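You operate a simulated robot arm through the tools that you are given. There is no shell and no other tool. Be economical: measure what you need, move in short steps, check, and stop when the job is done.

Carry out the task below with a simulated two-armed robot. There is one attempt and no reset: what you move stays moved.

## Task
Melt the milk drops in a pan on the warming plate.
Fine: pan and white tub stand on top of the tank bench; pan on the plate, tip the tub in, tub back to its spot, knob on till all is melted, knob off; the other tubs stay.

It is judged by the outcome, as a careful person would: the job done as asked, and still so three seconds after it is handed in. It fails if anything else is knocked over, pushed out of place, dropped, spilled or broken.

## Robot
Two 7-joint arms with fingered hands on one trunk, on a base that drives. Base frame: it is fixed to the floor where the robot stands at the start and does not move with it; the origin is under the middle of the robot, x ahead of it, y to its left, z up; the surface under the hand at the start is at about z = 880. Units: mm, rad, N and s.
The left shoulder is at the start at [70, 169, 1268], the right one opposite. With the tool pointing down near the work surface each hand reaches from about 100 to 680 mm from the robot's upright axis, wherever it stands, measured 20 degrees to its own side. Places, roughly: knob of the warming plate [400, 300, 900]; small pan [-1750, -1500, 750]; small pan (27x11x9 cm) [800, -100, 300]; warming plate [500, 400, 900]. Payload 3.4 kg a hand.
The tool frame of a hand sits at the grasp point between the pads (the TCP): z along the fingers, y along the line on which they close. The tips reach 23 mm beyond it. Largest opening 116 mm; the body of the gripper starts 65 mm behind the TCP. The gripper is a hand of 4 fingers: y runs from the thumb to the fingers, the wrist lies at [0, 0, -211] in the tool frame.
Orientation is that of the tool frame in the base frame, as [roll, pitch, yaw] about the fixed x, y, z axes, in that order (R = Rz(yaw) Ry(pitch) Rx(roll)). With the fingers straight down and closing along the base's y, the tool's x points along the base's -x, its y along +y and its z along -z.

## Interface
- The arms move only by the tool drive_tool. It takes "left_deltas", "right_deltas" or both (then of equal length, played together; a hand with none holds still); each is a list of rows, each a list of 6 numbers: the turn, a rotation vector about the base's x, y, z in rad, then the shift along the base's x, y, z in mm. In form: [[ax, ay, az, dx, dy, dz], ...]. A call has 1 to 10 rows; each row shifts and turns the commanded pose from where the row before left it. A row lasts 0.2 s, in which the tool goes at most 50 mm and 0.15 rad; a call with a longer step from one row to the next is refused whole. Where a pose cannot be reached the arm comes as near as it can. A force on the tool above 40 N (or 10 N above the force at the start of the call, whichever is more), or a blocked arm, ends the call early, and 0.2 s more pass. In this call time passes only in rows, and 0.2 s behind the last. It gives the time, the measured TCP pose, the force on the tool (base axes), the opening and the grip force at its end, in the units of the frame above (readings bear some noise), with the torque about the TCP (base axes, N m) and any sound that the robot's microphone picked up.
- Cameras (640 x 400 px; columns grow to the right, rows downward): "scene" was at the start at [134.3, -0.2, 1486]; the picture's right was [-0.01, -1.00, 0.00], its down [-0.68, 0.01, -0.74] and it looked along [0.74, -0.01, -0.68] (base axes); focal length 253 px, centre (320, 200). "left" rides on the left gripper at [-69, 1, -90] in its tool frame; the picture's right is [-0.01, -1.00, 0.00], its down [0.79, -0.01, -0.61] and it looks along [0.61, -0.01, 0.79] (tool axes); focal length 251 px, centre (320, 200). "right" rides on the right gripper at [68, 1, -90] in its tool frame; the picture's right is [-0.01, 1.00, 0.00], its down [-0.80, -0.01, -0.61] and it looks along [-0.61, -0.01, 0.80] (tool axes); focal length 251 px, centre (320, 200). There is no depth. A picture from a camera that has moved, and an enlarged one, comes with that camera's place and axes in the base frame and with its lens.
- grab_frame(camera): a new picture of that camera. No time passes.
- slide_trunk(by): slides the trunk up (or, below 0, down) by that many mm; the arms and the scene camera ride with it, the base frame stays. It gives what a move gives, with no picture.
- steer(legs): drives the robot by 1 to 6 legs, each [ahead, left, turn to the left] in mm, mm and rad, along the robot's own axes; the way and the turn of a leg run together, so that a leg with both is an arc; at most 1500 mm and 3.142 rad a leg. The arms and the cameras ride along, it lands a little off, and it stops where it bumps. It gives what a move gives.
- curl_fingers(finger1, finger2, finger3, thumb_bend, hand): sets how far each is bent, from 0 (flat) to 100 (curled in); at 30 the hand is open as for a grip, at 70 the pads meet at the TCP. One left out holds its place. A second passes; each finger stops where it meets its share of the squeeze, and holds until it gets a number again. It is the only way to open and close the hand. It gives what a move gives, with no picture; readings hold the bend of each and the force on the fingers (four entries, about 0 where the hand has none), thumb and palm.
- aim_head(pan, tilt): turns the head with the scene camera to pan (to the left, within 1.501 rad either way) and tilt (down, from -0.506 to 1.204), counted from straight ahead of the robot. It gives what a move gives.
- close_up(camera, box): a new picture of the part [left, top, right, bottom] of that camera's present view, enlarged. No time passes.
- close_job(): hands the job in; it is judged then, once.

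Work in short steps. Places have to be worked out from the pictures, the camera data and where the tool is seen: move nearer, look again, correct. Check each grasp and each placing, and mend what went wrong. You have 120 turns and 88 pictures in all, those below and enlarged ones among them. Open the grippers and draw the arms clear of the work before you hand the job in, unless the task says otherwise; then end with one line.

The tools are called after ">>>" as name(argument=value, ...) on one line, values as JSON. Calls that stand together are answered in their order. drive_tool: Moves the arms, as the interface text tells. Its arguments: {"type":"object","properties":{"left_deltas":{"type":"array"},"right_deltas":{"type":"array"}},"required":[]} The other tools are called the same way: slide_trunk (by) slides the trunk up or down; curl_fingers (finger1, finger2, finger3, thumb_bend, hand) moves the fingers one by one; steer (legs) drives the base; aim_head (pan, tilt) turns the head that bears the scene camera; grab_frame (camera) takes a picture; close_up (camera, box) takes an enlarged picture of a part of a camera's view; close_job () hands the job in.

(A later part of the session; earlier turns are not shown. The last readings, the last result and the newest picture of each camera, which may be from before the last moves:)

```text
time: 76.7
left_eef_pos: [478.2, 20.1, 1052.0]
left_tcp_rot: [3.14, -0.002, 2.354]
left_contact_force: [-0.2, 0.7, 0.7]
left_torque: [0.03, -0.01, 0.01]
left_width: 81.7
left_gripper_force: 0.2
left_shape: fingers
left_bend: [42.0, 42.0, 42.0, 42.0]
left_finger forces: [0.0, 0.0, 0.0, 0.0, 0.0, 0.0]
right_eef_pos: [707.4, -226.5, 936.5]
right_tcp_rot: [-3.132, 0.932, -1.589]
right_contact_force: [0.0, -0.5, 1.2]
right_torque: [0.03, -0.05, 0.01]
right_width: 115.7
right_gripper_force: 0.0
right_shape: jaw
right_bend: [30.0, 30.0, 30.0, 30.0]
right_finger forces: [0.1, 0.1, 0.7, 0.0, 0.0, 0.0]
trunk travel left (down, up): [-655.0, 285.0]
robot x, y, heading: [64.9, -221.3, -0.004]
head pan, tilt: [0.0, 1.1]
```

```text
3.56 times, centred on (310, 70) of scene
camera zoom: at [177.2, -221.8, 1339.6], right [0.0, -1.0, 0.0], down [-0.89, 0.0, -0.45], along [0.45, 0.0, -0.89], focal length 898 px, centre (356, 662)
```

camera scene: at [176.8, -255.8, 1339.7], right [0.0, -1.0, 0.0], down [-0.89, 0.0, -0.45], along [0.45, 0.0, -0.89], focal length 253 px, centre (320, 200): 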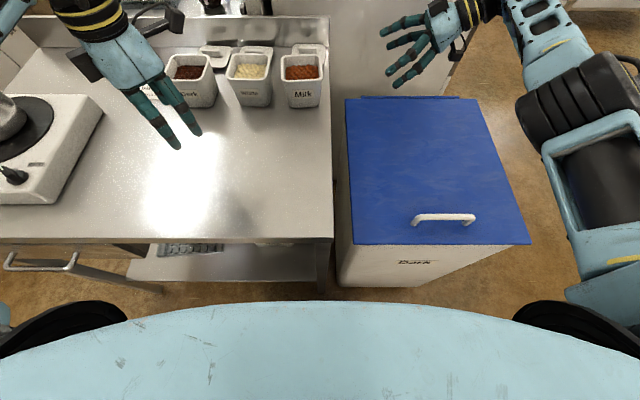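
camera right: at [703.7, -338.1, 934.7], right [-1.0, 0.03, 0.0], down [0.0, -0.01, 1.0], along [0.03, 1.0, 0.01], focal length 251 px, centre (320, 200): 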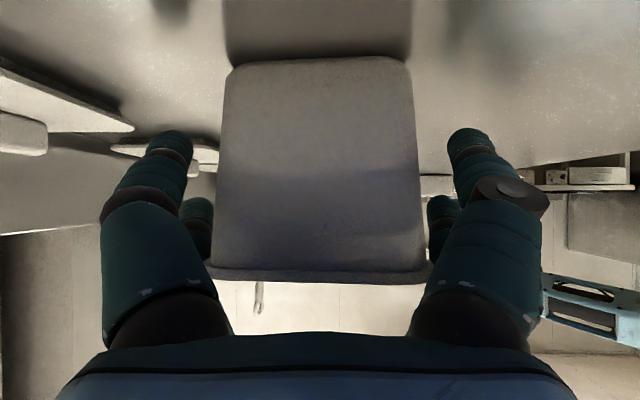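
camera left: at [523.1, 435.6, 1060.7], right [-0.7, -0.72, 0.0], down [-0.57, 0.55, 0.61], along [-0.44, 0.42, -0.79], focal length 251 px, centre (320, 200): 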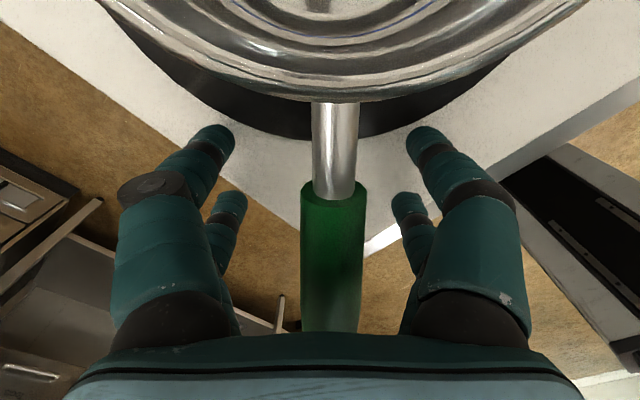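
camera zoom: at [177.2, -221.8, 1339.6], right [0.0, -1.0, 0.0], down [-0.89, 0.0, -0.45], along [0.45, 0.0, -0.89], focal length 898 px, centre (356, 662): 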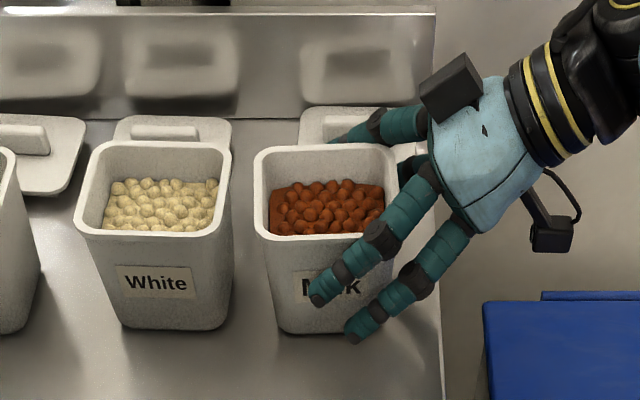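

Positioned well (TCP ≈12 mm right of tub centre). Close the hand.

>>> curl_fingers(hand="right", finger1=72, finger2=72, finger3=72, thumb_bend=72)

>>> close_up(camera="scene", box=[220, 20, 400, 120])

```text
time: 77.7
left_eef_pos: [477.4, 22.7, 1051.8]
left_tcp_rot: [-3.142, 0.0, 2.353]
left_contact_force: [0.3, -1.1, -0.2]
left_torque: [0.02, 0.01, -0.01]
left_width: 81.5
left_gripper_force: 0.0
left_shape: fingers
left_bend: [42.0, 42.0, 42.0, 42.0]
left_finger forces: [0.1, 0.1, 0.0, 0.0, 0.0, 0.0]
right_eef_pos: [707.5, -225.0, 936.7]
right_tcp_rot: [-3.132, 0.929, -1.586]
right_contact_force: [1.1, -0.1, 3.8]
right_torque: [-0.23, -0.3, 0.0]
right_width: 78.4
right_gripper_force: 38.6
right_shape: fingers
right_bend: [43.0, 46.0, 54.0, 52.0]
right_finger forces: [16.1, 21.5, 11.1, 0.0, 28.0, 0.1]
trunk travel left (down, up): [-655.0, 285.0]
robot x, y, heading: [63.3, -222.8, 0.001]
head pan, tilt: [0.0, 1.1]
```

```text
3.56 times, centred on (310, 70) of scene
camera zoom: at [177.0, -219.0, 1339.7], right [0.0, -1.0, 0.0], down [-0.89, 0.0, -0.45], along [0.45, 0.0, -0.89], focal length 898 px, centre (356, 662)
```

zoom: 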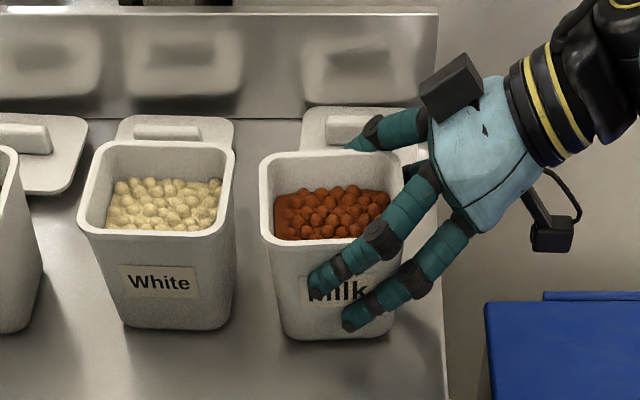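

Firm hold (78 mm, 38 N). Test lift of 40 mm.

>>> drive_tool(right_deltas=[[0, 0, 0, 0, 0, 10], [0, 0, 0, 0, 0, 15], [0, 0, 0, 0, 0, 15]])

>>> close_up(camera="scene", box=[220, 20, 400, 120])

```text
time: 78.5
left_eef_pos: [478.1, 22.2, 1052.2]
left_tcp_rot: [3.141, 0.0, 2.354]
left_contact_force: [0.6, 0.7, -1.0]
left_torque: [-0.02, -0.03, -0.02]
left_width: 81.6
left_gripper_force: 0.1
left_shape: fingers
left_bend: [42.0, 42.0, 42.0, 42.0]
left_finger forces: [0.0, 0.1, 0.0, 0.1, 0.0, 0.0]
right_eef_pos: [710.4, -223.6, 977.0]
right_tcp_rot: [-3.136, 0.926, -1.587]
right_contact_force: [-1.4, -0.4, -2.8]
right_torque: [-0.03, -0.02, 0.02]
right_width: 78.1
right_gripper_force: 37.8
right_shape: fingers
right_bend: [43.0, 46.0, 54.0, 53.0]
right_finger forces: [16.7, 21.0, 10.9, 0.0, 27.2, 0.0]
right hand out of reach, approached as far as the arm can: row 3
trunk travel left (down, up): [-655.0, 285.0]
robot x, y, heading: [62.3, -221.1, -0.004]
head pan, tilt: [0.0, 1.1]
```

```text
3.56 times, centred on (310, 70) of scene
camera zoom: at [177.9, -218.9, 1339.5], right [0.0, -1.0, 0.0], down [-0.89, 0.0, -0.45], along [0.45, 0.0, -0.89], focal length 898 px, centre (356, 662)
```

zoom: 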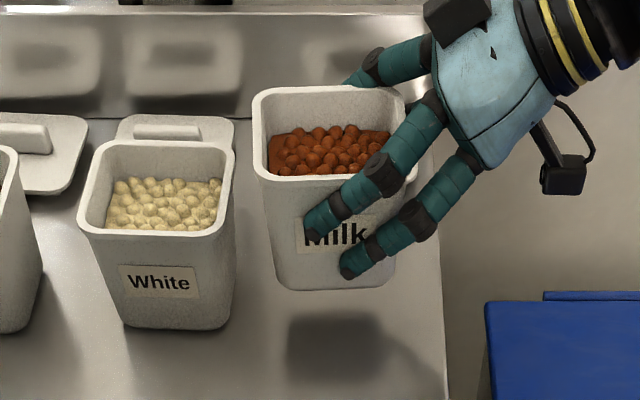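

Tub lifted level and steady. I draw it back and up (clear of the other tubs), raising the left hand out of the way too.

>>> drive_tool(right_deltas=[[0, 0, 0, -15, 0, 25], [0, 0, 0, -20, 0, 30], [0, 0, 0, -20, 0, 30], [0, 0, 0, -20, 0, 30], [0, 0, 0, -20, 0, 20]], left_deltas=[[0, 0, 0, -20, 10, 35], [0, 0, 0, -20, 10, 35], [0, 0, 0, -20, 10, 35], [0, 0, 0, -20, 10, 35], [0, 0, 0, -20, 10, 30]])

>>> steer(legs=[[0, 620, 0]])

>>> grab_frame(camera="scene")

```text
time: 79.7
left_eef_pos: [376.0, 73.2, 1223.4]
left_tcp_rot: [-3.14, 0.001, 2.352]
left_contact_force: [0.1, 0.0, -0.4]
left_torque: [0.01, -0.03, -0.01]
left_width: 81.8
left_gripper_force: 0.1
left_shape: fingers
left_bend: [42.0, 42.0, 42.0, 42.0]
left_finger forces: [0.0, 0.1, 0.0, 0.0, 0.0, 0.0]
right_eef_pos: [702.8, -213.6, 1109.1]
right_tcp_rot: [-3.135, 0.926, -1.587]
right_contact_force: [0.1, 1.0, -2.7]
right_torque: [-0.06, -0.05, 0.01]
right_width: 78.1
right_gripper_force: 37.2
right_shape: fingers
right_bend: [43.0, 46.0, 54.0, 53.0]
right_finger forces: [16.7, 21.0, 10.7, 0.1, 26.9, 0.0]
right hand out of reach, approached as far as the arm can: row 1, 2, 3, 4, 5
trunk travel left (down, up): [-655.0, 285.0]
robot x, y, heading: [64.3, -220.2, -0.004]
head pan, tilt: [0.0, 1.1]
```

```text
time: 83.2
left_eef_pos: [379.1, 687.9, 1222.0]
left_tcp_rot: [3.142, 0.0, 2.352]
left_contact_force: [-0.9, 0.0, 0.1]
left_torque: [-0.01, 0.0, 0.03]
left_width: 81.6
left_gripper_force: 0.1
left_shape: fingers
left_bend: [42.0, 42.0, 42.0, 42.0]
left_finger forces: [0.1, 0.0, 0.0, 0.0, 0.0, 0.0]
right_eef_pos: [705.9, 403.2, 1109.9]
right_tcp_rot: [-3.137, 0.928, -1.588]
right_contact_force: [-0.1, -0.4, -4.0]
right_torque: [-0.08, -0.03, 0.02]
right_width: 78.0
right_gripper_force: 38.1
right_shape: fingers
right_bend: [43.0, 46.0, 54.0, 53.0]
right_finger forces: [16.7, 20.9, 10.9, 0.1, 27.0, 0.1]
trunk travel left (down, up): [-655.0, 285.0]
robot x, y, heading: [64.7, 399.9, 0.001]
head pan, tilt: [0.0, 1.1]
```

```text
41 pictures are left
camera scene: at [179.4, 395.4, 1339.5], right [0.0, -1.0, 0.0], down [-0.89, 0.0, -0.45], along [0.45, 0.0, -0.89], focal length 253 px, centre (320, 200)
```

scene: 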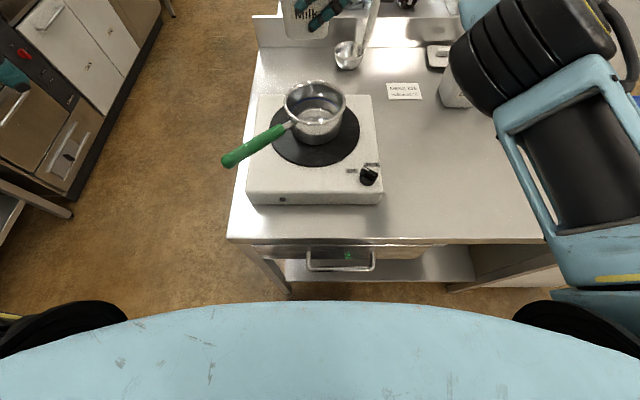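

The tub is carried steadily but the arm would not draw in; I retry moving it in −x with a little −y to free the joints.

>>> drive_tool(right_deltas=[[0, 0, 0, -15, -30, 0], [0, 0, 0, -25, -30, 0], [0, 0, 0, -30, -20, 0]])

```text
time: 84.0
left_eef_pos: [380.0, 687.9, 1222.5]
left_tcp_rot: [-3.14, -0.001, 2.353]
left_contact_force: [0.3, 0.3, -0.6]
left_torque: [0.03, 0.01, 0.01]
left_width: 81.7
left_gripper_force: 0.0
left_shape: fingers
left_bend: [42.0, 42.0, 42.0, 42.0]
left_finger forces: [0.0, 0.1, 0.0, 0.0, 0.0, 0.1]
right_eef_pos: [707.5, 365.5, 1115.5]
right_tcp_rot: [-3.137, 0.926, -1.588]
right_contact_force: [-0.2, -0.1, -2.9]
right_torque: [-0.07, -0.05, -0.03]
right_width: 78.0
right_gripper_force: 37.5
right_shape: fingers
right_bend: [43.0, 46.0, 54.0, 53.0]
right_finger forces: [16.7, 20.7, 10.9, 0.0, 26.9, 0.0]
right hand out of reach, approached as far as the arm can: row 1, 2, 3
trunk travel left (down, up): [-655.0, 285.0]
robot x, y, heading: [65.0, 393.5, 0.0]
head pan, tilt: [0.0, 1.1]
```

Still limited. I try pure −y motion first to rel. y≈-170 (where the rehearsal was free).

>>> drive_tool(right_deltas=[[0, 0, 0, 0, -35, 0], [0, 0, 0, 0, -35, 0], [0, 0, 0, 0, -35, 0], [0, 0, 0, -20, -20, 0], [0, 0, 0, -25, 0, 0], [0, 0, 0, -25, 0, 0]])

```text
time: 85.4
left_eef_pos: [376.9, 685.6, 1223.1]
left_tcp_rot: [3.14, -0.001, 2.354]
left_contact_force: [-0.6, 0.3, 0.4]
left_torque: [-0.01, 0.02, -0.03]
left_width: 81.7
left_gripper_force: 0.0
left_shape: fingers
left_bend: [42.0, 42.0, 42.0, 42.0]
left_finger forces: [0.0, 0.1, 0.0, 0.0, 0.0, 0.1]
right_eef_pos: [639.5, 237.0, 1116.0]
right_tcp_rot: [-3.137, 0.928, -1.589]
right_contact_force: [-0.3, -0.1, -2.2]
right_torque: [-0.05, -0.03, -0.02]
right_width: 77.8
right_gripper_force: 37.4
right_shape: fingers
right_bend: [43.0, 46.0, 54.0, 53.0]
right_finger forces: [16.6, 20.6, 10.6, 0.0, 26.7, 0.1]
trunk travel left (down, up): [-655.0, 285.0]
robot x, y, heading: [61.4, 397.7, 0.002]
head pan, tilt: [0.0, 1.1]
```

Free again. Bring x in to ~610 and steer left so the tub is in line with the pan (tub centre y≈404).

>>> drive_tool(right_deltas=[[0, 0, 0, -10, 0, 0], [0, 0, 0, -10, 0, 0], [0, 0, 0, -10, 0, 0]])

>>> steer(legs=[[0, 156, 0]])

>>> grab_frame(camera="scene")

```text
time: 86.2
left_eef_pos: [379.2, 687.4, 1222.0]
left_tcp_rot: [3.141, 0.001, 2.352]
left_contact_force: [0.3, -0.5, 0.0]
left_torque: [0.0, -0.04, -0.02]
left_width: 81.5
left_gripper_force: 0.1
left_shape: fingers
left_bend: [42.0, 42.0, 42.0, 42.0]
left_finger forces: [0.0, 0.0, 0.1, 0.0, 0.0, 0.0]
right_eef_pos: [609.9, 237.5, 1113.4]
right_tcp_rot: [-3.138, 0.927, -1.589]
right_contact_force: [0.2, -0.3, -3.1]
right_torque: [-0.07, -0.01, 0.02]
right_width: 77.7
right_gripper_force: 37.3
right_shape: fingers
right_bend: [43.0, 46.0, 54.0, 53.0]
right_finger forces: [16.7, 20.6, 10.6, 0.1, 26.6, 0.0]
trunk travel left (down, up): [-655.0, 285.0]
robot x, y, heading: [65.2, 392.2, -0.002]
head pan, tilt: [0.0, 1.1]
```

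```text
time: 87.6
left_eef_pos: [379.3, 843.6, 1221.9]
left_tcp_rot: [-3.141, -0.002, 2.353]
left_contact_force: [0.5, -1.5, -1.2]
left_torque: [0.01, 0.0, 0.01]
left_width: 81.6
left_gripper_force: 0.0
left_shape: fingers
left_bend: [42.0, 42.0, 42.0, 42.0]
left_finger forces: [0.0, 0.1, 0.0, 0.0, 0.0, 0.0]
right_eef_pos: [610.5, 394.3, 1113.8]
right_tcp_rot: [-3.135, 0.927, -1.589]
right_contact_force: [0.2, -0.9, -3.2]
right_torque: [-0.02, 0.03, 0.0]
right_width: 77.6
right_gripper_force: 37.3
right_shape: fingers
right_bend: [43.0, 46.0, 54.0, 53.0]
right_finger forces: [16.8, 20.5, 10.7, 0.0, 26.7, 0.0]
trunk travel left (down, up): [-655.0, 285.0]
robot x, y, heading: [64.0, 556.4, -0.003]
head pan, tilt: [0.0, 1.1]
```

```text
40 pictures are left
camera scene: at [179.7, 551.7, 1339.5], right [0.0, -1.0, 0.0], down [-0.89, 0.0, -0.45], along [0.45, 0.0, -0.89], focal length 253 px, centre (320, 200)
```

scene: 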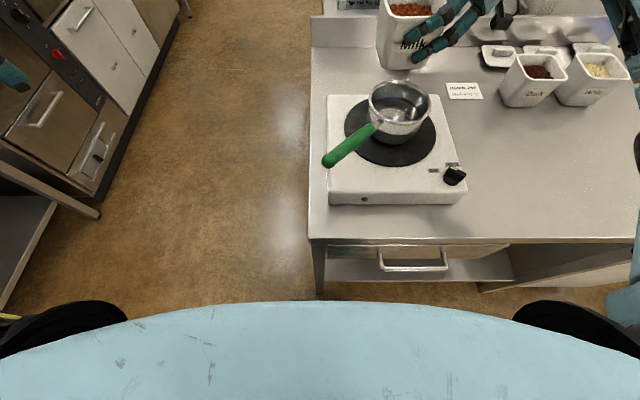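

Aligned: pan centre (562,402), tub centre (610,405). I begin tipping about −y to ~41°, lowering slightly, and look.

>>> drive_tool(right_deltas=[[0, -0.12, 0, 0, -1, -3], [0, -0.12, 0, 0, -1, -3], [0, -0.12, 0, 0, 0, -3], [0, -0.12, 0, 0, 0, -3], [0, -0.12, 0, 0, 0, -3], [0, -0.1, 0, 0, 0, 0]])

>>> close_up(camera="scene", box=[300, 0, 500, 200])

```text
time: 89.0
left_eef_pos: [380.0, 845.2, 1222.9]
left_tcp_rot: [3.141, 0.0, 2.352]
left_contact_force: [-0.2, -0.4, 0.3]
left_torque: [-0.03, 0.01, -0.02]
left_width: 81.8
left_gripper_force: 0.0
left_shape: fingers
left_bend: [42.0, 42.0, 42.0, 42.0]
left_finger forces: [0.0, 0.0, 0.0, 0.0, 0.0, 0.0]
right_eef_pos: [610.4, 393.3, 1100.0]
right_tcp_rot: [-2.172, 0.665, -0.868]
right_contact_force: [0.5, 0.7, -2.5]
right_torque: [-0.12, 0.01, 0.01]
right_width: 77.6
right_gripper_force: 37.2
right_shape: fingers
right_bend: [43.0, 46.0, 54.0, 53.0]
right_finger forces: [17.4, 21.1, 10.3, 0.1, 26.1, 0.0]
trunk travel left (down, up): [-655.0, 285.0]
robot x, y, heading: [63.2, 552.9, -0.005]
head pan, tilt: [0.0, 1.1]
```

```text
2.00 times, centred on (400, 100) of scene
camera zoom: at [179.3, 553.5, 1339.6], right [0.0, -1.0, 0.0], down [-0.89, 0.0, -0.45], along [0.45, 0.0, -0.89], focal length 505 px, centre (160, 400)
```

zoom: 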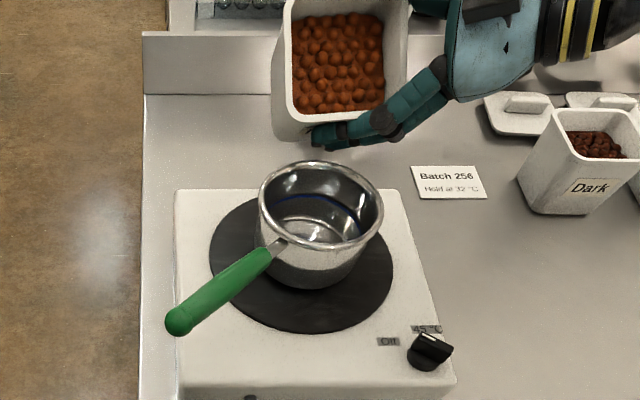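

Lip is right over the pan centre. Continue tipping to ~70° with a small x follow.

>>> drive_tool(right_deltas=[[0, -0.1, 0, -1, -1, 0], [0, -0.1, 0, -1, -1, 0], [0, -0.1, 0, -2, 0, 0], [0, -0.1, 0, -2, 0, 0], [0, -0.1, 0, -2, 0, 0]])

>>> close_up(camera="scene", box=[300, 0, 500, 200])

```text
time: 90.2
left_eef_pos: [380.3, 844.9, 1222.1]
left_tcp_rot: [3.142, 0.0, 2.352]
left_contact_force: [-0.2, -0.2, -0.4]
left_torque: [-0.03, -0.04, 0.01]
left_width: 81.6
left_gripper_force: 0.1
left_shape: fingers
left_bend: [42.0, 42.0, 42.0, 42.0]
left_finger forces: [0.1, 0.1, 0.0, 0.0, 0.0, 0.0]
right_eef_pos: [601.9, 391.6, 1100.0]
right_tcp_rot: [-1.778, 0.303, -0.68]
right_contact_force: [0.1, 0.3, -3.7]
right_torque: [-0.05, 0.0, 0.0]
right_width: 77.6
right_gripper_force: 37.5
right_shape: fingers
right_bend: [43.0, 46.0, 54.0, 53.0]
right_finger forces: [17.7, 21.2, 10.2, 0.1, 25.6, 0.0]
trunk travel left (down, up): [-655.0, 285.0]
robot x, y, heading: [63.1, 550.5, -0.006]
head pan, tilt: [0.0, 1.1]
```

```text
2.00 times, centred on (400, 100) of scene
camera zoom: at [179.4, 553.4, 1339.6], right [0.0, -1.0, 0.0], down [-0.89, 0.0, -0.45], along [0.45, 0.0, -0.89], focal length 505 px, centre (160, 400)
```

zoom: 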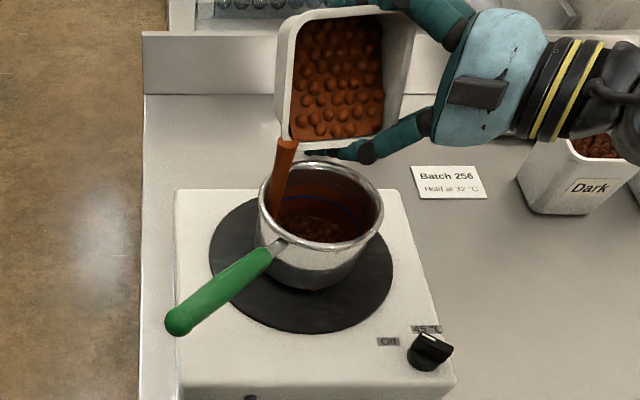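

Drops stream from the lip's left corner and land left of centre in the pan; I shift −y by 22 at once and keep tipping slowly.

>>> drive_tool(right_deltas=[[0, 0, 0, 0, -22, 0], [0, -0.08, 0, -2, 0, 0], [0, -0.08, 0, -2, 0, 0], [0, -0.08, 0, -2, 0, 0]])

>>> close_up(camera="scene", box=[300, 0, 500, 200])

```text
time: 91.2
left_eef_pos: [379.4, 843.7, 1222.8]
left_tcp_rot: [-3.139, 0.0, 2.353]
left_contact_force: [-0.2, 0.6, 0.4]
left_torque: [0.0, 0.01, 0.0]
left_width: 81.7
left_gripper_force: 0.1
left_shape: fingers
left_bend: [42.0, 42.0, 42.0, 42.0]
left_finger forces: [0.0, 0.1, 0.1, 0.0, 0.0, 0.0]
right_eef_pos: [597.1, 367.4, 1100.1]
right_tcp_rot: [-1.628, 0.116, -0.65]
right_contact_force: [-0.2, -0.4, -2.3]
right_torque: [-0.07, 0.06, 0.0]
right_width: 77.7
right_gripper_force: 37.4
right_shape: fingers
right_bend: [43.0, 46.0, 54.0, 53.0]
right_finger forces: [17.7, 21.1, 10.2, 0.1, 25.7, 0.1]
trunk travel left (down, up): [-655.0, 285.0]
robot x, y, heading: [64.1, 552.5, 0.003]
head pan, tilt: [0.0, 1.1]
```

```text
2.00 times, centred on (400, 100) of scene
camera zoom: at [179.4, 553.2, 1339.6], right [0.0, -1.0, 0.0], down [-0.89, 0.0, -0.45], along [0.45, 0.0, -0.89], focal length 505 px, centre (160, 400)
```

zoom: 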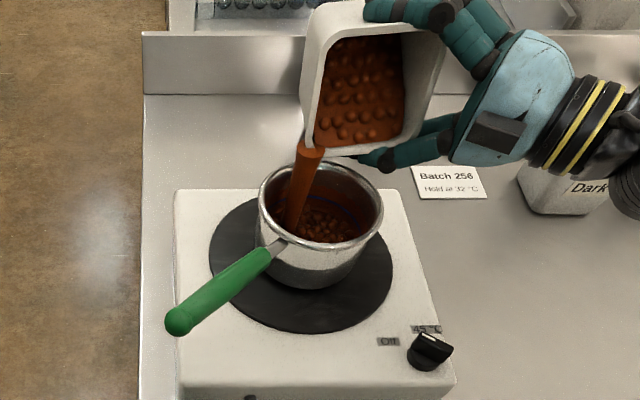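

Stream lands well inside. Keep tipping.

>>> drive_tool(right_deltas=[[0, -0.08, 0, -1, -4, 0], [0, -0.08, 0, -1, -4, 0], [0, -0.08, 0, -2, 0, 0], [0, -0.08, 0, -3, 0, 0], [0, -0.08, 0, -4, 0, 0], [0, -0.08, 0, -4, 0, 0]])

>>> close_up(camera="scene", box=[300, 0, 500, 200])

```text
time: 92.6
left_eef_pos: [379.2, 846.0, 1222.8]
left_tcp_rot: [3.141, 0.0, 2.355]
left_contact_force: [0.3, -0.3, 0.1]
left_torque: [0.04, -0.01, 0.01]
left_width: 81.7
left_gripper_force: 0.0
left_shape: fingers
left_bend: [42.0, 42.0, 42.0, 42.0]
left_finger forces: [0.0, 0.0, 0.0, 0.0, 0.0, 0.0]
right_eef_pos: [581.6, 360.9, 1099.9]
right_tcp_rot: [-1.335, -0.266, -0.673]
right_contact_force: [-0.1, 0.7, -2.4]
right_torque: [-0.02, 0.02, 0.03]
right_width: 78.0
right_gripper_force: 37.1
right_shape: fingers
right_bend: [43.0, 46.0, 54.0, 53.0]
right_finger forces: [17.3, 20.5, 10.4, 0.0, 25.7, 0.1]
trunk travel left (down, up): [-655.0, 285.0]
robot x, y, heading: [65.2, 551.9, -0.001]
head pan, tilt: [0.0, 1.1]
```

```text
2.00 times, centred on (400, 100) of scene
camera zoom: at [179.3, 553.8, 1339.6], right [0.0, -1.0, 0.0], down [-0.89, 0.0, -0.45], along [0.45, 0.0, -0.89], focal length 505 px, centre (160, 400)
```

zoom: 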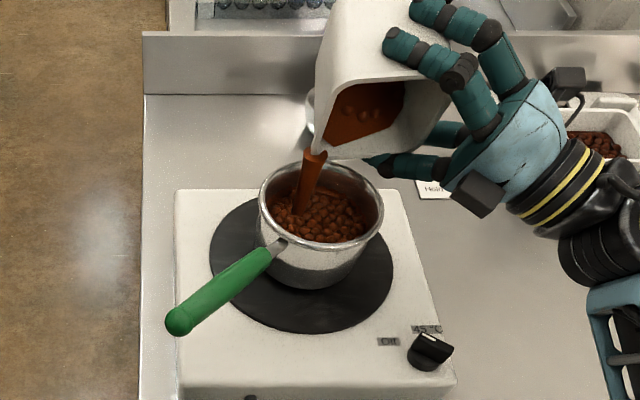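

Nearly empty. Tip on to ~125°, following in x.

>>> drive_tool(right_deltas=[[0, -0.09, 0, -3, 0, 0], [0, -0.09, 0, -3, 0, 0], [0, -0.09, 0, -3, 0, 0], [0, -0.09, 0, -3, 0, 0], [0, -0.09, 0, -3, 0, 0], [0, -0.09, 0, -3, 0, 0], [0, 0, 0, 0, 0, 0], [0, 0, 0, 0, 0, 0]])

>>> grab_frame(camera="scene")

>>> grab_frame(camera="right")

```text
time: 94.4
left_eef_pos: [379.7, 843.9, 1221.8]
left_tcp_rot: [-3.141, 0.0, 2.353]
left_contact_force: [0.7, 0.6, -0.2]
left_torque: [-0.01, 0.01, 0.01]
left_width: 81.9
left_gripper_force: 0.1
left_shape: fingers
left_bend: [42.0, 42.0, 42.0, 42.0]
left_finger forces: [0.1, 0.0, 0.0, 0.0, 0.0, 0.0]
right_eef_pos: [562.2, 361.4, 1100.6]
right_tcp_rot: [-0.917, -0.662, -0.864]
right_contact_force: [-0.7, -0.9, -0.7]
right_torque: [-0.02, 0.01, 0.03]
right_width: 77.6
right_gripper_force: 36.6
right_shape: fingers
right_bend: [43.0, 46.0, 54.0, 53.0]
right_finger forces: [17.2, 20.0, 10.3, 0.0, 25.7, 0.1]
trunk travel left (down, up): [-655.0, 285.0]
robot x, y, heading: [65.4, 554.6, 0.002]
head pan, tilt: [0.0, 1.1]
```

```text
35 pictures are left
camera scene: at [179.2, 553.7, 1339.6], right [0.0, -1.0, 0.0], down [-0.89, 0.0, -0.45], along [0.45, 0.0, -0.89], focal length 253 px, centre (320, 200)
```

scene: 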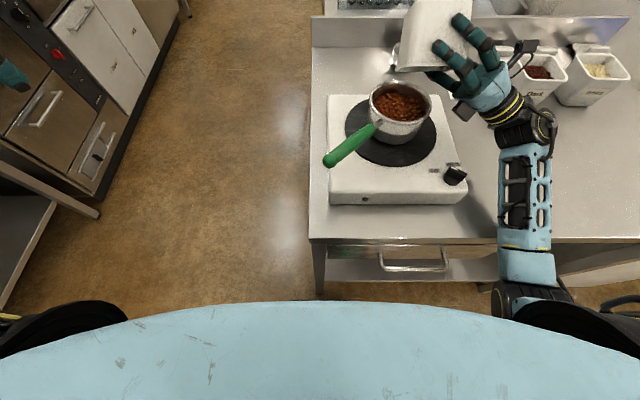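

```text
34 pictures are left
camera right: at [566.4, 248.7, 1098.5], right [0.77, 0.03, -0.63], down [-0.63, -0.01, -0.78], along [-0.03, 1.0, 0.01], focal length 251 px, centre (320, 200)
```

right: 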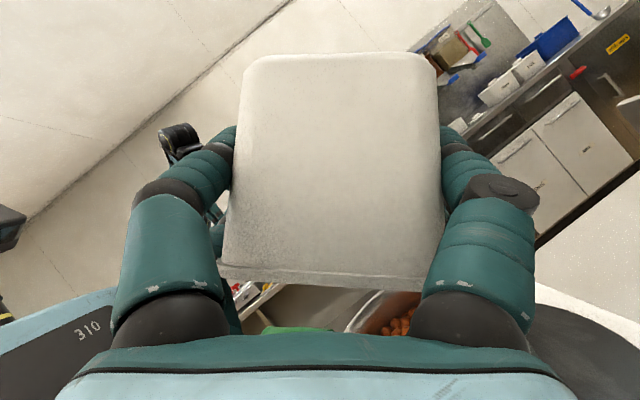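

The stream has stopped and the tub weighs next to nothing. I roll the tub back upright.

>>> drive_tool(right_deltas=[[0, 0.15, 0, 3, 0, 0], [0, 0.15, 0, 3, 0, 0], [0, 0.15, 0, 3, 0, 0], [0, 0.15, 0, 3, 0, 0], [0, 0.15, 0, 5, 0, 0], [0, 0.15, 0, 5, 0, 0], [0, 0.15, 0, 5, 0, 0], [0, 0.15, 0, 5, 0, 0], [0, 0.15, 0, 5, 0, 2], [0, 0.15, 0, 5, 0, 2]])

>>> drive_tool(right_deltas=[[0, 0.15, 0, 2, 0, 2], [0, 0.15, 0, 2, 0, 2], [0, 0.15, 0, 2, 0, 2], [0, 0.15, 0, 0, 0, 2], [0, 0.15, 0, 0, 0, 2], [0, 0.15, 0, 0, 0, 2], [0, 0.06, 0, 0, 0, 2]])

>>> close_up(camera="scene", box=[300, 0, 500, 200])

```text
time: 96.6
left_eef_pos: [379.8, 844.7, 1222.1]
left_tcp_rot: [-3.141, 0.001, 2.353]
left_contact_force: [0.6, -0.1, 0.5]
left_torque: [-0.01, 0.01, 0.0]
left_width: 81.6
left_gripper_force: 0.2
left_shape: fingers
left_bend: [42.0, 42.0, 42.0, 42.0]
left_finger forces: [0.0, 0.0, 0.0, 0.0, 0.0, 0.0]
right_eef_pos: [606.9, 359.2, 1103.3]
right_tcp_rot: [-1.953, 0.487, -0.747]
right_contact_force: [0.0, 0.2, -0.3]
right_torque: [0.01, 0.02, -0.04]
right_width: 77.8
right_gripper_force: 36.6
right_shape: fingers
right_bend: [43.0, 46.0, 54.0, 53.0]
right_finger forces: [17.3, 19.5, 10.1, 0.1, 25.2, 0.0]
trunk travel left (down, up): [-655.0, 285.0]
robot x, y, heading: [66.5, 553.4, -0.003]
head pan, tilt: [0.0, 1.1]
```

```text
time: 98.2
left_eef_pos: [379.3, 844.6, 1222.7]
left_tcp_rot: [3.141, 0.001, 2.355]
left_contact_force: [0.1, -0.4, -0.2]
left_torque: [0.04, 0.0, 0.0]
left_width: 81.7
left_gripper_force: 0.1
left_shape: fingers
left_bend: [42.0, 42.0, 42.0, 42.0]
left_finger forces: [0.0, 0.1, 0.0, 0.0, 0.0, 0.1]
right_eef_pos: [610.9, 360.6, 1118.2]
right_tcp_rot: [-3.137, 0.927, -1.59]
right_contact_force: [-0.1, 0.8, -0.8]
right_torque: [-0.01, 0.01, 0.0]
right_width: 77.5
right_gripper_force: 36.0
right_shape: fingers
right_bend: [43.0, 46.0, 54.0, 54.0]
right_finger forces: [17.2, 18.8, 10.3, 0.1, 25.0, 0.0]
trunk travel left (down, up): [-655.0, 285.0]
robot x, y, heading: [66.1, 549.9, -0.003]
head pan, tilt: [0.0, 1.1]
```

```text
2.00 times, centred on (400, 100) of scene
camera zoom: at [179.3, 553.7, 1339.6], right [0.0, -1.0, 0.0], down [-0.89, 0.0, -0.45], along [0.45, 0.0, -0.89], focal length 505 px, centre (160, 400)
```

zoom: 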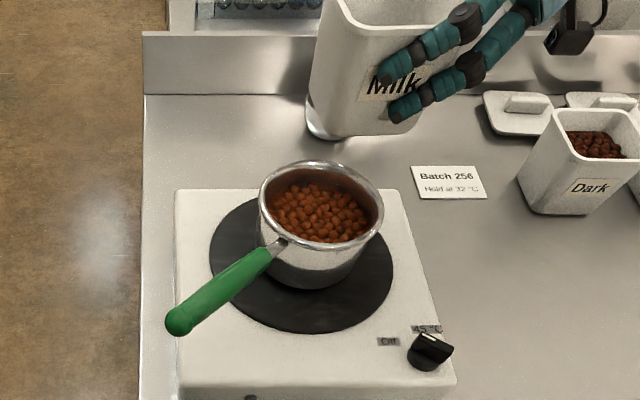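

All drops are in the pan, none spilled. Now I take the tub back: steer right 750 (and 8 forward).

>>> steer(legs=[[8, -750, 0.002]])

>>> drive_tool(right_deltas=[[0, 0, 0, 20, 0, -5], [0, 0, 0, 20, 0, -15], [0, 0, 0, 20, 0, -20], [0, 0, 0, 20, 0, -20], [0, 0, 0, 8, 0, -20], [0, 0, 0, 0, 10, -20], [0, 0, 0, 0, 10, -20]])

```text
time: 102.3
left_eef_pos: [385.0, 88.0, 1221.6]
left_tcp_rot: [-3.14, 0.001, 2.348]
left_contact_force: [0.3, 0.1, -0.2]
left_torque: [-0.03, -0.01, 0.03]
left_width: 82.0
left_gripper_force: 0.1
left_shape: fingers
left_bend: [42.0, 42.0, 42.0, 42.0]
left_finger forces: [0.1, 0.0, 0.0, 0.0, 0.0, 0.0]
right_eef_pos: [613.9, -397.6, 1116.7]
right_tcp_rot: [-3.131, 0.926, -1.591]
right_contact_force: [-0.7, 0.4, -1.1]
right_torque: [0.02, 0.02, -0.01]
right_width: 77.5
right_gripper_force: 35.6
right_shape: fingers
right_bend: [43.0, 46.0, 54.0, 54.0]
right_finger forces: [17.3, 18.8, 10.3, 0.0, 25.0, 0.0]
trunk travel left (down, up): [-655.0, 285.0]
robot x, y, heading: [72.4, -200.2, -0.008]
head pan, tilt: [0.0, 1.1]
```

```text
time: 103.9
left_eef_pos: [384.9, 88.4, 1221.1]
left_tcp_rot: [-3.139, 0.0, 2.347]
left_contact_force: [0.1, -0.1, -0.2]
left_torque: [-0.02, 0.02, 0.05]
left_width: 81.6
left_gripper_force: 0.1
left_shape: fingers
left_bend: [42.0, 42.0, 42.0, 42.0]
left_finger forces: [0.1, 0.0, 0.0, 0.1, 0.0, 0.0]
right_eef_pos: [703.6, -377.5, 997.7]
right_tcp_rot: [-3.133, 0.925, -1.591]
right_contact_force: [0.0, 0.3, -0.9]
right_torque: [-0.02, -0.04, 0.01]
right_width: 77.6
right_gripper_force: 34.9
right_shape: fingers
right_bend: [43.0, 46.0, 54.0, 54.0]
right_finger forces: [17.2, 18.4, 10.1, 0.1, 24.8, 0.0]
trunk travel left (down, up): [-655.0, 285.0]
robot x, y, heading: [67.3, -200.4, -0.017]
head pan, tilt: [0.0, 1.1]
```

On course. Move in to (711,-225,960) above its spot.

>>> drive_tool(right_deltas=[[0, 0, 0, 2, 38, -9], [0, 0, 0, 2, 38, -9], [0, 0, 0, 2, 38, -9], [0, 0, 0, 2, 38, -9]])

>>> close_up(camera="scene", box=[220, 20, 400, 120])

```text
time: 104.9
left_eef_pos: [385.1, 89.1, 1221.9]
left_tcp_rot: [-3.141, 0.001, 2.346]
left_contact_force: [0.1, 0.2, -0.3]
left_torque: [-0.02, -0.02, -0.03]
left_width: 81.8
left_gripper_force: 0.0
left_shape: fingers
left_bend: [42.0, 42.0, 42.0, 42.0]
left_finger forces: [0.1, 0.0, 0.0, 0.0, 0.0, 0.0]
right_eef_pos: [709.6, -223.2, 961.3]
right_tcp_rot: [-3.133, 0.926, -1.594]
right_contact_force: [0.2, -0.4, -1.4]
right_torque: [-0.02, -0.02, 0.01]
right_width: 77.4
right_gripper_force: 35.4
right_shape: fingers
right_bend: [43.0, 46.0, 54.0, 54.0]
right_finger forces: [17.4, 18.1, 10.1, 0.0, 24.8, 0.1]
trunk travel left (down, up): [-655.0, 285.0]
robot x, y, heading: [66.9, -202.2, -0.009]
head pan, tilt: [0.0, 1.1]
```

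```text
3.56 times, centred on (310, 70) of scene
camera zoom: at [183.2, -200.9, 1339.6], right [-0.01, -1.0, 0.0], down [-0.89, 0.01, -0.45], along [0.45, -0.01, -0.89], focal length 898 px, centre (356, 662)
```

zoom: 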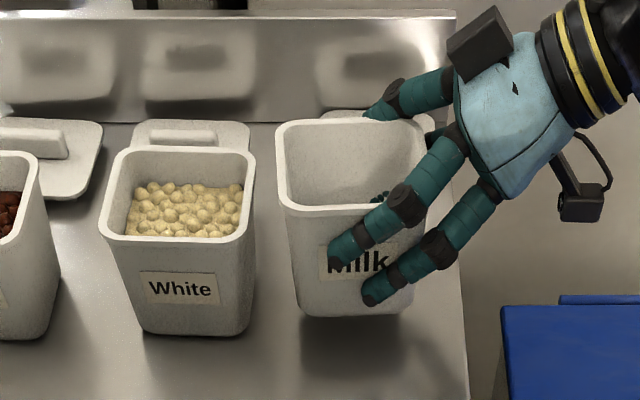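

Tub is empty and over its place. Lower 24 mm to the bench.

>>> drive_tool(right_deltas=[[0, 0, 0, 1, -1, -10], [0, 0, 0, 0, -1, -8], [0, 0, 0, 0, 0, -5]])

>>> close_up(camera="scene", box=[220, 20, 400, 120])

```text
time: 105.7
left_eef_pos: [384.0, 86.7, 1222.6]
left_tcp_rot: [-3.141, 0.0, 2.347]
left_contact_force: [0.6, 0.3, -0.6]
left_torque: [0.01, 0.0, 0.01]
left_width: 81.5
left_gripper_force: 0.0
left_shape: fingers
left_bend: [42.0, 42.0, 42.0, 42.0]
left_finger forces: [0.0, 0.1, 0.0, 0.0, 0.0, 0.0]
right_eef_pos: [710.4, -228.1, 938.8]
right_tcp_rot: [-3.132, 0.927, -1.595]
right_contact_force: [0.6, -0.1, -0.9]
right_torque: [-0.03, -0.04, -0.01]
right_width: 77.4
right_gripper_force: 35.0
right_shape: fingers
right_bend: [43.0, 46.0, 54.0, 54.0]
right_finger forces: [17.5, 18.1, 9.9, 0.0, 24.7, 0.0]
trunk travel left (down, up): [-655.0, 285.0]
robot x, y, heading: [66.9, -203.7, -0.006]
head pan, tilt: [0.0, 1.1]
```

```text
3.56 times, centred on (310, 70) of scene
camera zoom: at [182.8, -202.9, 1339.6], right [-0.01, -1.0, 0.0], down [-0.89, 0.01, -0.45], along [0.45, 0.0, -0.89], focal length 898 px, centre (356, 662)
```

zoom: 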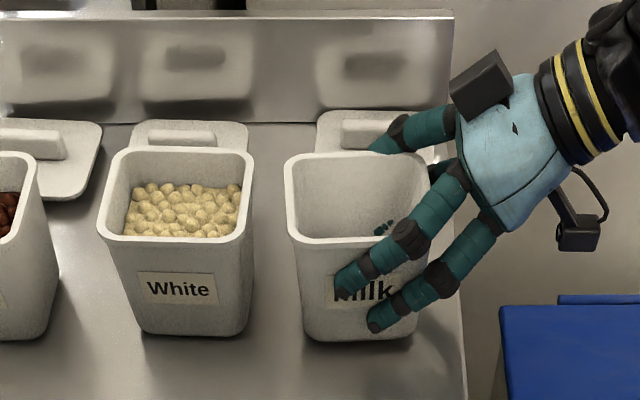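

By the gap to "White" the tub is ~5 mm too far right and ~3 mm too far back; I correct and set it down.

>>> drive_tool(right_deltas=[[0, 0, 0, -3, 6, 1], [0, 0, 0, 0, 0, -3]])

>>> drive_tool(right_deltas=[[0, 0, 0, 0, 0, -2]])

>>> close_up(camera="scene", box=[220, 20, 400, 120])

```text
time: 106.3
left_eef_pos: [382.5, 87.6, 1223.3]
left_tcp_rot: [-3.141, 0.0, 2.349]
left_contact_force: [0.2, -0.3, 0.5]
left_torque: [0.01, 0.01, 0.02]
left_width: 81.7
left_gripper_force: 0.0
left_shape: fingers
left_bend: [42.0, 42.0, 42.0, 42.0]
left_finger forces: [0.0, 0.1, 0.0, 0.1, 0.0, 0.0]
right_eef_pos: [707.6, -220.2, 937.8]
right_tcp_rot: [-3.13, 0.931, -1.59]
right_contact_force: [0.8, 0.1, 5.2]
right_torque: [-0.12, -0.25, 0.01]
right_width: 77.2
right_gripper_force: 35.6
right_shape: fingers
right_bend: [43.0, 46.0, 55.0, 54.0]
right_finger forces: [16.7, 19.4, 9.7, 0.0, 25.4, 0.1]
trunk travel left (down, up): [-655.0, 285.0]
robot x, y, heading: [70.1, -203.4, -0.007]
head pan, tilt: [0.0, 1.1]
```

```text
time: 106.7
left_eef_pos: [382.3, 87.0, 1223.1]
left_tcp_rot: [3.14, 0.0, 2.348]
left_contact_force: [-0.7, -0.3, 0.9]
left_torque: [0.01, 0.04, 0.0]
left_width: 81.7
left_gripper_force: 0.0
left_shape: fingers
left_bend: [42.0, 42.0, 42.0, 42.0]
left_finger forces: [0.1, 0.0, 0.0, 0.0, 0.0, 0.0]
right_eef_pos: [706.3, -221.3, 936.9]
right_tcp_rot: [-3.125, 0.928, -1.588]
right_contact_force: [0.1, -0.9, 13.2]
right_torque: [-0.27, -0.49, 0.0]
right_width: 77.2
right_gripper_force: 36.5
right_shape: fingers
right_bend: [43.0, 46.0, 55.0, 54.0]
right_finger forces: [15.8, 21.8, 9.3, 0.0, 25.7, 0.1]
trunk travel left (down, up): [-655.0, 285.0]
robot x, y, heading: [68.2, -205.8, -0.009]
head pan, tilt: [0.0, 1.1]
```

```text
3.56 times, centred on (310, 70) of scene
camera zoom: at [180.3, -202.4, 1340.0], right [-0.01, -1.0, 0.0], down [-0.89, 0.01, -0.46], along [0.46, 0.0, -0.89], focal length 898 px, centre (356, 662)
```

zoom: 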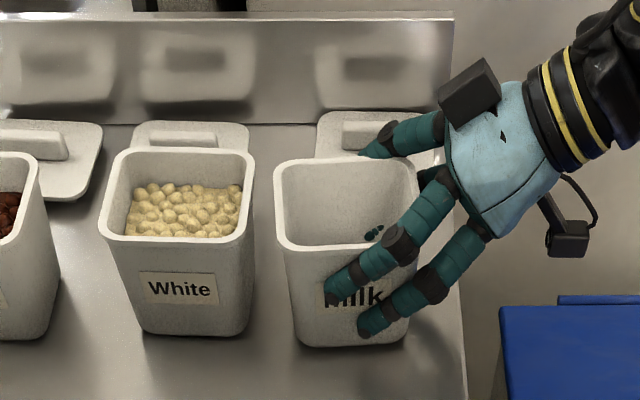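

It's down with the right gap. I ease the pressure by 2 mm and open the hand.

>>> drive_tool(right_deltas=[[0, 0, 0, 2, 0, 2]])

>>> curl_fingers(hand="right", finger1=30, finger2=30, finger3=30, thumb_bend=30)

>>> grab_frame(camera="right")

>>> close_up(camera="scene", box=[220, 20, 400, 120])

```text
time: 107.1
left_eef_pos: [383.0, 87.6, 1222.7]
left_tcp_rot: [3.141, 0.002, 2.348]
left_contact_force: [1.0, -0.6, 0.5]
left_torque: [0.02, 0.02, 0.02]
left_width: 81.5
left_gripper_force: 0.1
left_shape: fingers
left_bend: [42.0, 42.0, 42.0, 42.0]
left_finger forces: [0.0, 0.0, 0.1, 0.0, 0.0, 0.0]
right_eef_pos: [709.3, -222.1, 937.5]
right_tcp_rot: [-3.132, 0.927, -1.591]
right_contact_force: [-2.4, 0.7, 6.9]
right_torque: [-0.18, -0.16, -0.03]
right_width: 77.2
right_gripper_force: 36.2
right_shape: fingers
right_bend: [43.0, 46.0, 55.0, 54.0]
right_finger forces: [17.7, 21.2, 9.6, 0.0, 24.7, 0.0]
trunk travel left (down, up): [-655.0, 285.0]
robot x, y, heading: [66.4, -203.7, -0.01]
head pan, tilt: [0.0, 1.1]
```

```text
time: 108.1
left_eef_pos: [384.6, 88.1, 1222.5]
left_tcp_rot: [-3.142, 0.001, 2.348]
left_contact_force: [0.1, -0.3, 0.5]
left_torque: [0.04, -0.01, 0.01]
left_width: 81.6
left_gripper_force: 0.1
left_shape: fingers
left_bend: [42.0, 42.0, 42.0, 42.0]
left_finger forces: [0.0, 0.0, 0.0, 0.0, 0.0, 0.1]
right_eef_pos: [709.5, -222.1, 936.3]
right_tcp_rot: [-3.132, 0.927, -1.592]
right_contact_force: [0.0, 0.2, -0.3]
right_torque: [0.0, 0.01, 0.0]
right_width: 116.7
right_gripper_force: 0.0
right_shape: fingers
right_bend: [30.0, 30.0, 30.0, 30.0]
right_finger forces: [0.1, 0.0, 0.0, 0.1, 0.0, 0.0]
trunk travel left (down, up): [-655.0, 285.0]
robot x, y, heading: [67.3, -207.1, -0.008]
head pan, tilt: [0.0, 1.1]
```

```text
29 pictures are left
camera right: at [706.5, -333.6, 935.9], right [-1.0, 0.03, 0.0], down [0.0, -0.01, 1.0], along [0.03, 1.0, 0.01], focal length 251 px, centre (320, 200)
```

right: 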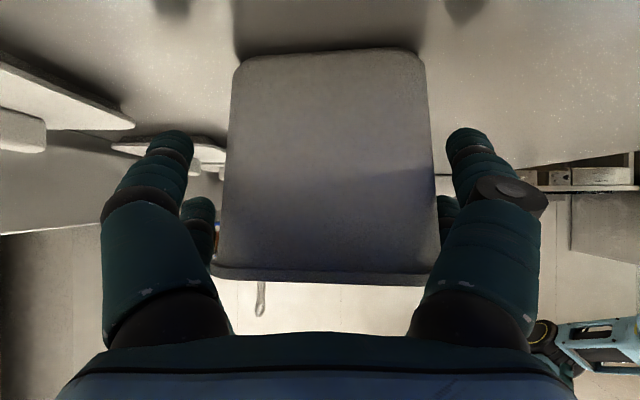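

```text
3.56 times, centred on (310, 70) of scene
camera zoom: at [182.6, -202.6, 1339.6], right [-0.01, -1.0, 0.0], down [-0.89, 0.01, -0.45], along [0.45, 0.0, -0.89], focal length 898 px, centre (356, 662)
```

zoom: 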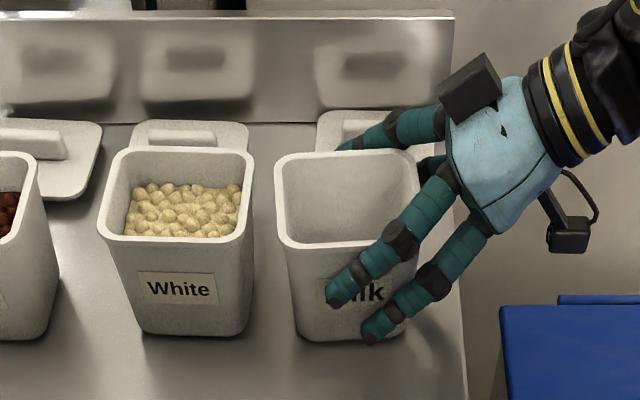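

Tub stands in place, hand open with clearance. Withdraw along the entry line.

>>> drive_tool(right_deltas=[[0, 0, 0, 0, -25, 3], [0, 0, 0, 0, -38, 8], [0, 0, 0, 0, -40, 12], [0, 0, 0, -5, -40, 15], [0, 0, 0, -10, -20, 30], [0, 0, 0, -20, -10, 40], [0, 0, 0, -20, 0, 40]])

>>> close_up(camera="scene", box=[160, 30, 400, 150])

```text
time: 109.7
left_eef_pos: [383.7, 87.9, 1222.2]
left_tcp_rot: [-3.141, 0.002, 2.345]
left_contact_force: [-0.8, -0.2, 0.4]
left_torque: [0.01, -0.03, 0.02]
left_width: 81.8
left_gripper_force: 0.2
left_shape: fingers
left_bend: [42.0, 42.0, 42.0, 42.0]
left_finger forces: [0.0, 0.0, 0.0, 0.0, 0.0, 0.0]
right_eef_pos: [654.9, -395.1, 1085.1]
right_tcp_rot: [-3.13, 0.925, -1.59]
right_contact_force: [-0.9, -0.3, -0.4]
right_torque: [-0.02, -0.01, 0.03]
right_width: 116.5
right_gripper_force: 0.0
right_shape: fingers
right_bend: [30.0, 30.0, 30.0, 30.0]
right_finger forces: [0.1, 0.0, 0.1, 0.0, 0.1, 0.0]
trunk travel left (down, up): [-655.0, 285.0]
robot x, y, heading: [70.3, -200.6, -0.011]
head pan, tilt: [0.0, 1.1]
```

```text
2.67 times, centred on (280, 90) of scene
camera zoom: at [181.5, -202.7, 1339.7], right [-0.01, -1.0, 0.0], down [-0.89, 0.01, -0.45], along [0.45, 0.0, -0.89], focal length 674 px, centre (427, 493)
```

zoom: 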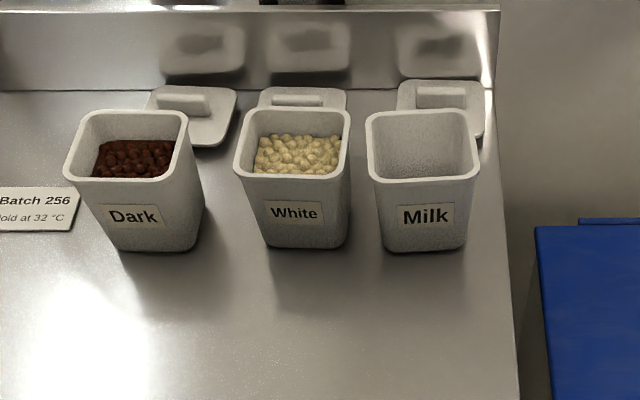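

Milk tub is back, empty, others untouched. Now the knob: steer left 360 and bring the left hand above it for a close look.

>>> steer(legs=[[0, 340, 0.01]])

>>> drive_tool(left_deltas=[[0, 0, 0.13, 6, -20, -10], [0, 0, 0.13, 6, -20, -10], [0, 0, 0.13, 6, -20, -10], [0, 0, 0.13, 6, -20, -10], [0, 0, 0.13, 6, -20, -10], [0, 0, 0.13, 6, -20, -10]])

>>> grab_frame(camera="left")

>>> grab_frame(camera="scene")

```text
time: 112.0
left_eef_pos: [380.1, 437.4, 1223.9]
left_tcp_rot: [3.14, 0.0, 2.361]
left_contact_force: [-0.4, -0.6, -1.1]
left_torque: [-0.01, 0.02, 0.01]
left_width: 81.5
left_gripper_force: 0.0
left_shape: fingers
left_bend: [42.0, 42.0, 42.0, 42.0]
left_finger forces: [0.0, 0.0, 0.1, 0.1, 0.0, 0.0]
right_eef_pos: [659.1, -40.5, 1083.7]
right_tcp_rot: [-3.13, 0.929, -1.577]
right_contact_force: [-1.1, -0.3, 0.6]
right_torque: [-0.06, -0.02, 0.01]
right_width: 116.8
right_gripper_force: 0.1
right_shape: fingers
right_bend: [30.0, 30.0, 30.0, 30.0]
right_finger forces: [0.0, 0.0, 0.1, 0.1, 0.1, 0.0]
trunk travel left (down, up): [-655.0, 285.0]
robot x, y, heading: [69.7, 146.5, 0.002]
head pan, tilt: [0.0, 1.1]
```

```text
time: 113.3
left_eef_pos: [417.0, 317.3, 1162.1]
left_tcp_rot: [3.141, 0.0, -3.14]
left_contact_force: [0.3, -0.3, -0.4]
left_torque: [0.03, 0.04, 0.02]
left_width: 81.8
left_gripper_force: 0.0
left_shape: fingers
left_bend: [42.0, 42.0, 42.0, 42.0]
left_finger forces: [0.0, 0.0, 0.0, 0.1, 0.0, 0.0]
right_eef_pos: [660.2, -39.7, 1083.5]
right_tcp_rot: [-3.135, 0.928, -1.579]
right_contact_force: [0.8, 0.5, -1.0]
right_torque: [0.01, -0.02, -0.02]
right_width: 116.8
right_gripper_force: 0.2
right_shape: fingers
right_bend: [30.0, 30.0, 30.0, 30.0]
right_finger forces: [0.0, 0.0, 0.0, 0.0, 0.0, 0.0]
trunk travel left (down, up): [-655.0, 285.0]
robot x, y, heading: [69.4, 144.3, 0.006]
head pan, tilt: [0.0, 1.1]
```

```text
26 pictures are left
camera left: at [485.8, 318.8, 1252.4], right [0.01, -1.0, 0.0], down [-0.79, -0.01, 0.61], along [-0.61, -0.01, -0.79], focal length 251 px, centre (320, 200)
```

left: 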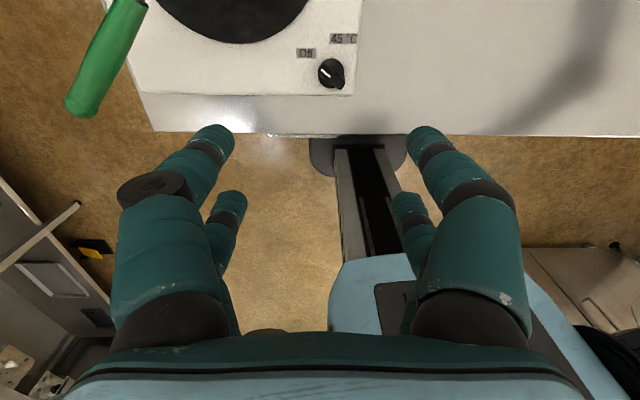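

```text
25 pictures are left
camera scene: at [183.9, 144.8, 1339.5], right [0.01, -1.0, 0.0], down [-0.89, -0.01, -0.45], along [0.45, 0.0, -0.89], focal length 253 px, centre (320, 200)
```

scene: 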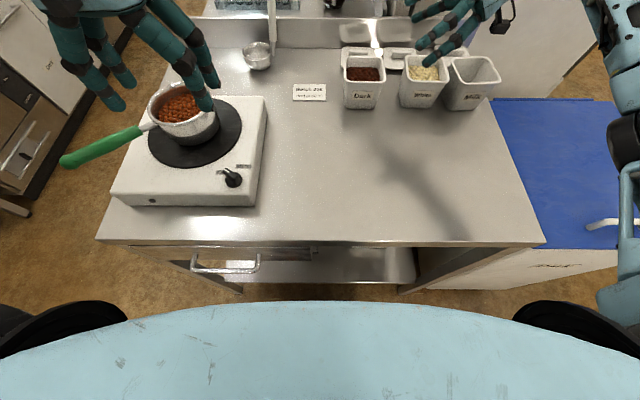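

Zoom on the knob to read its pointer.

>>> close_up(camera="left", box=[270, 20, 380, 110])

>>> close_up(camera="scene", box=[200, 150, 270, 200])

```text
4.44 times, centred on (325, 65) of left
camera zoom: at [485.8, 318.8, 1252.4], right [0.01, -1.0, 0.0], down [-0.79, -0.01, 0.61], along [-0.61, -0.01, -0.79], focal length 1118 px, centre (298, 800)
```

zoom: 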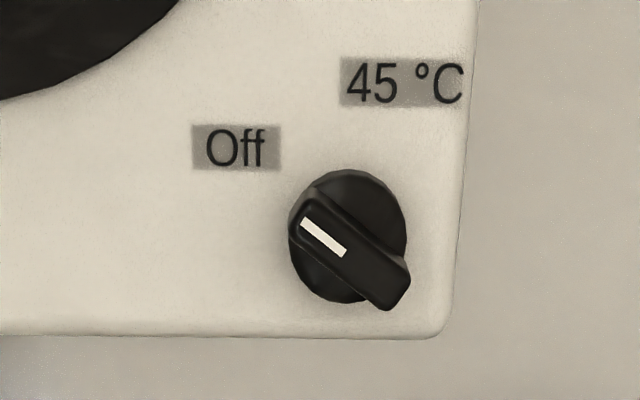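

```text
8.00 times, centred on (235, 175) of scene
camera zoom: at [183.9, 144.8, 1339.5], right [0.01, -1.0, 0.0], down [-0.89, -0.01, -0.45], along [0.45, 0.0, -0.89], focal length 2021 px, centre (1000, 400)
```

zoom: 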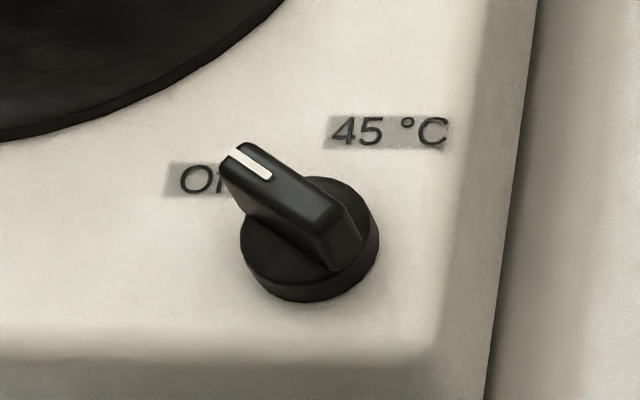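

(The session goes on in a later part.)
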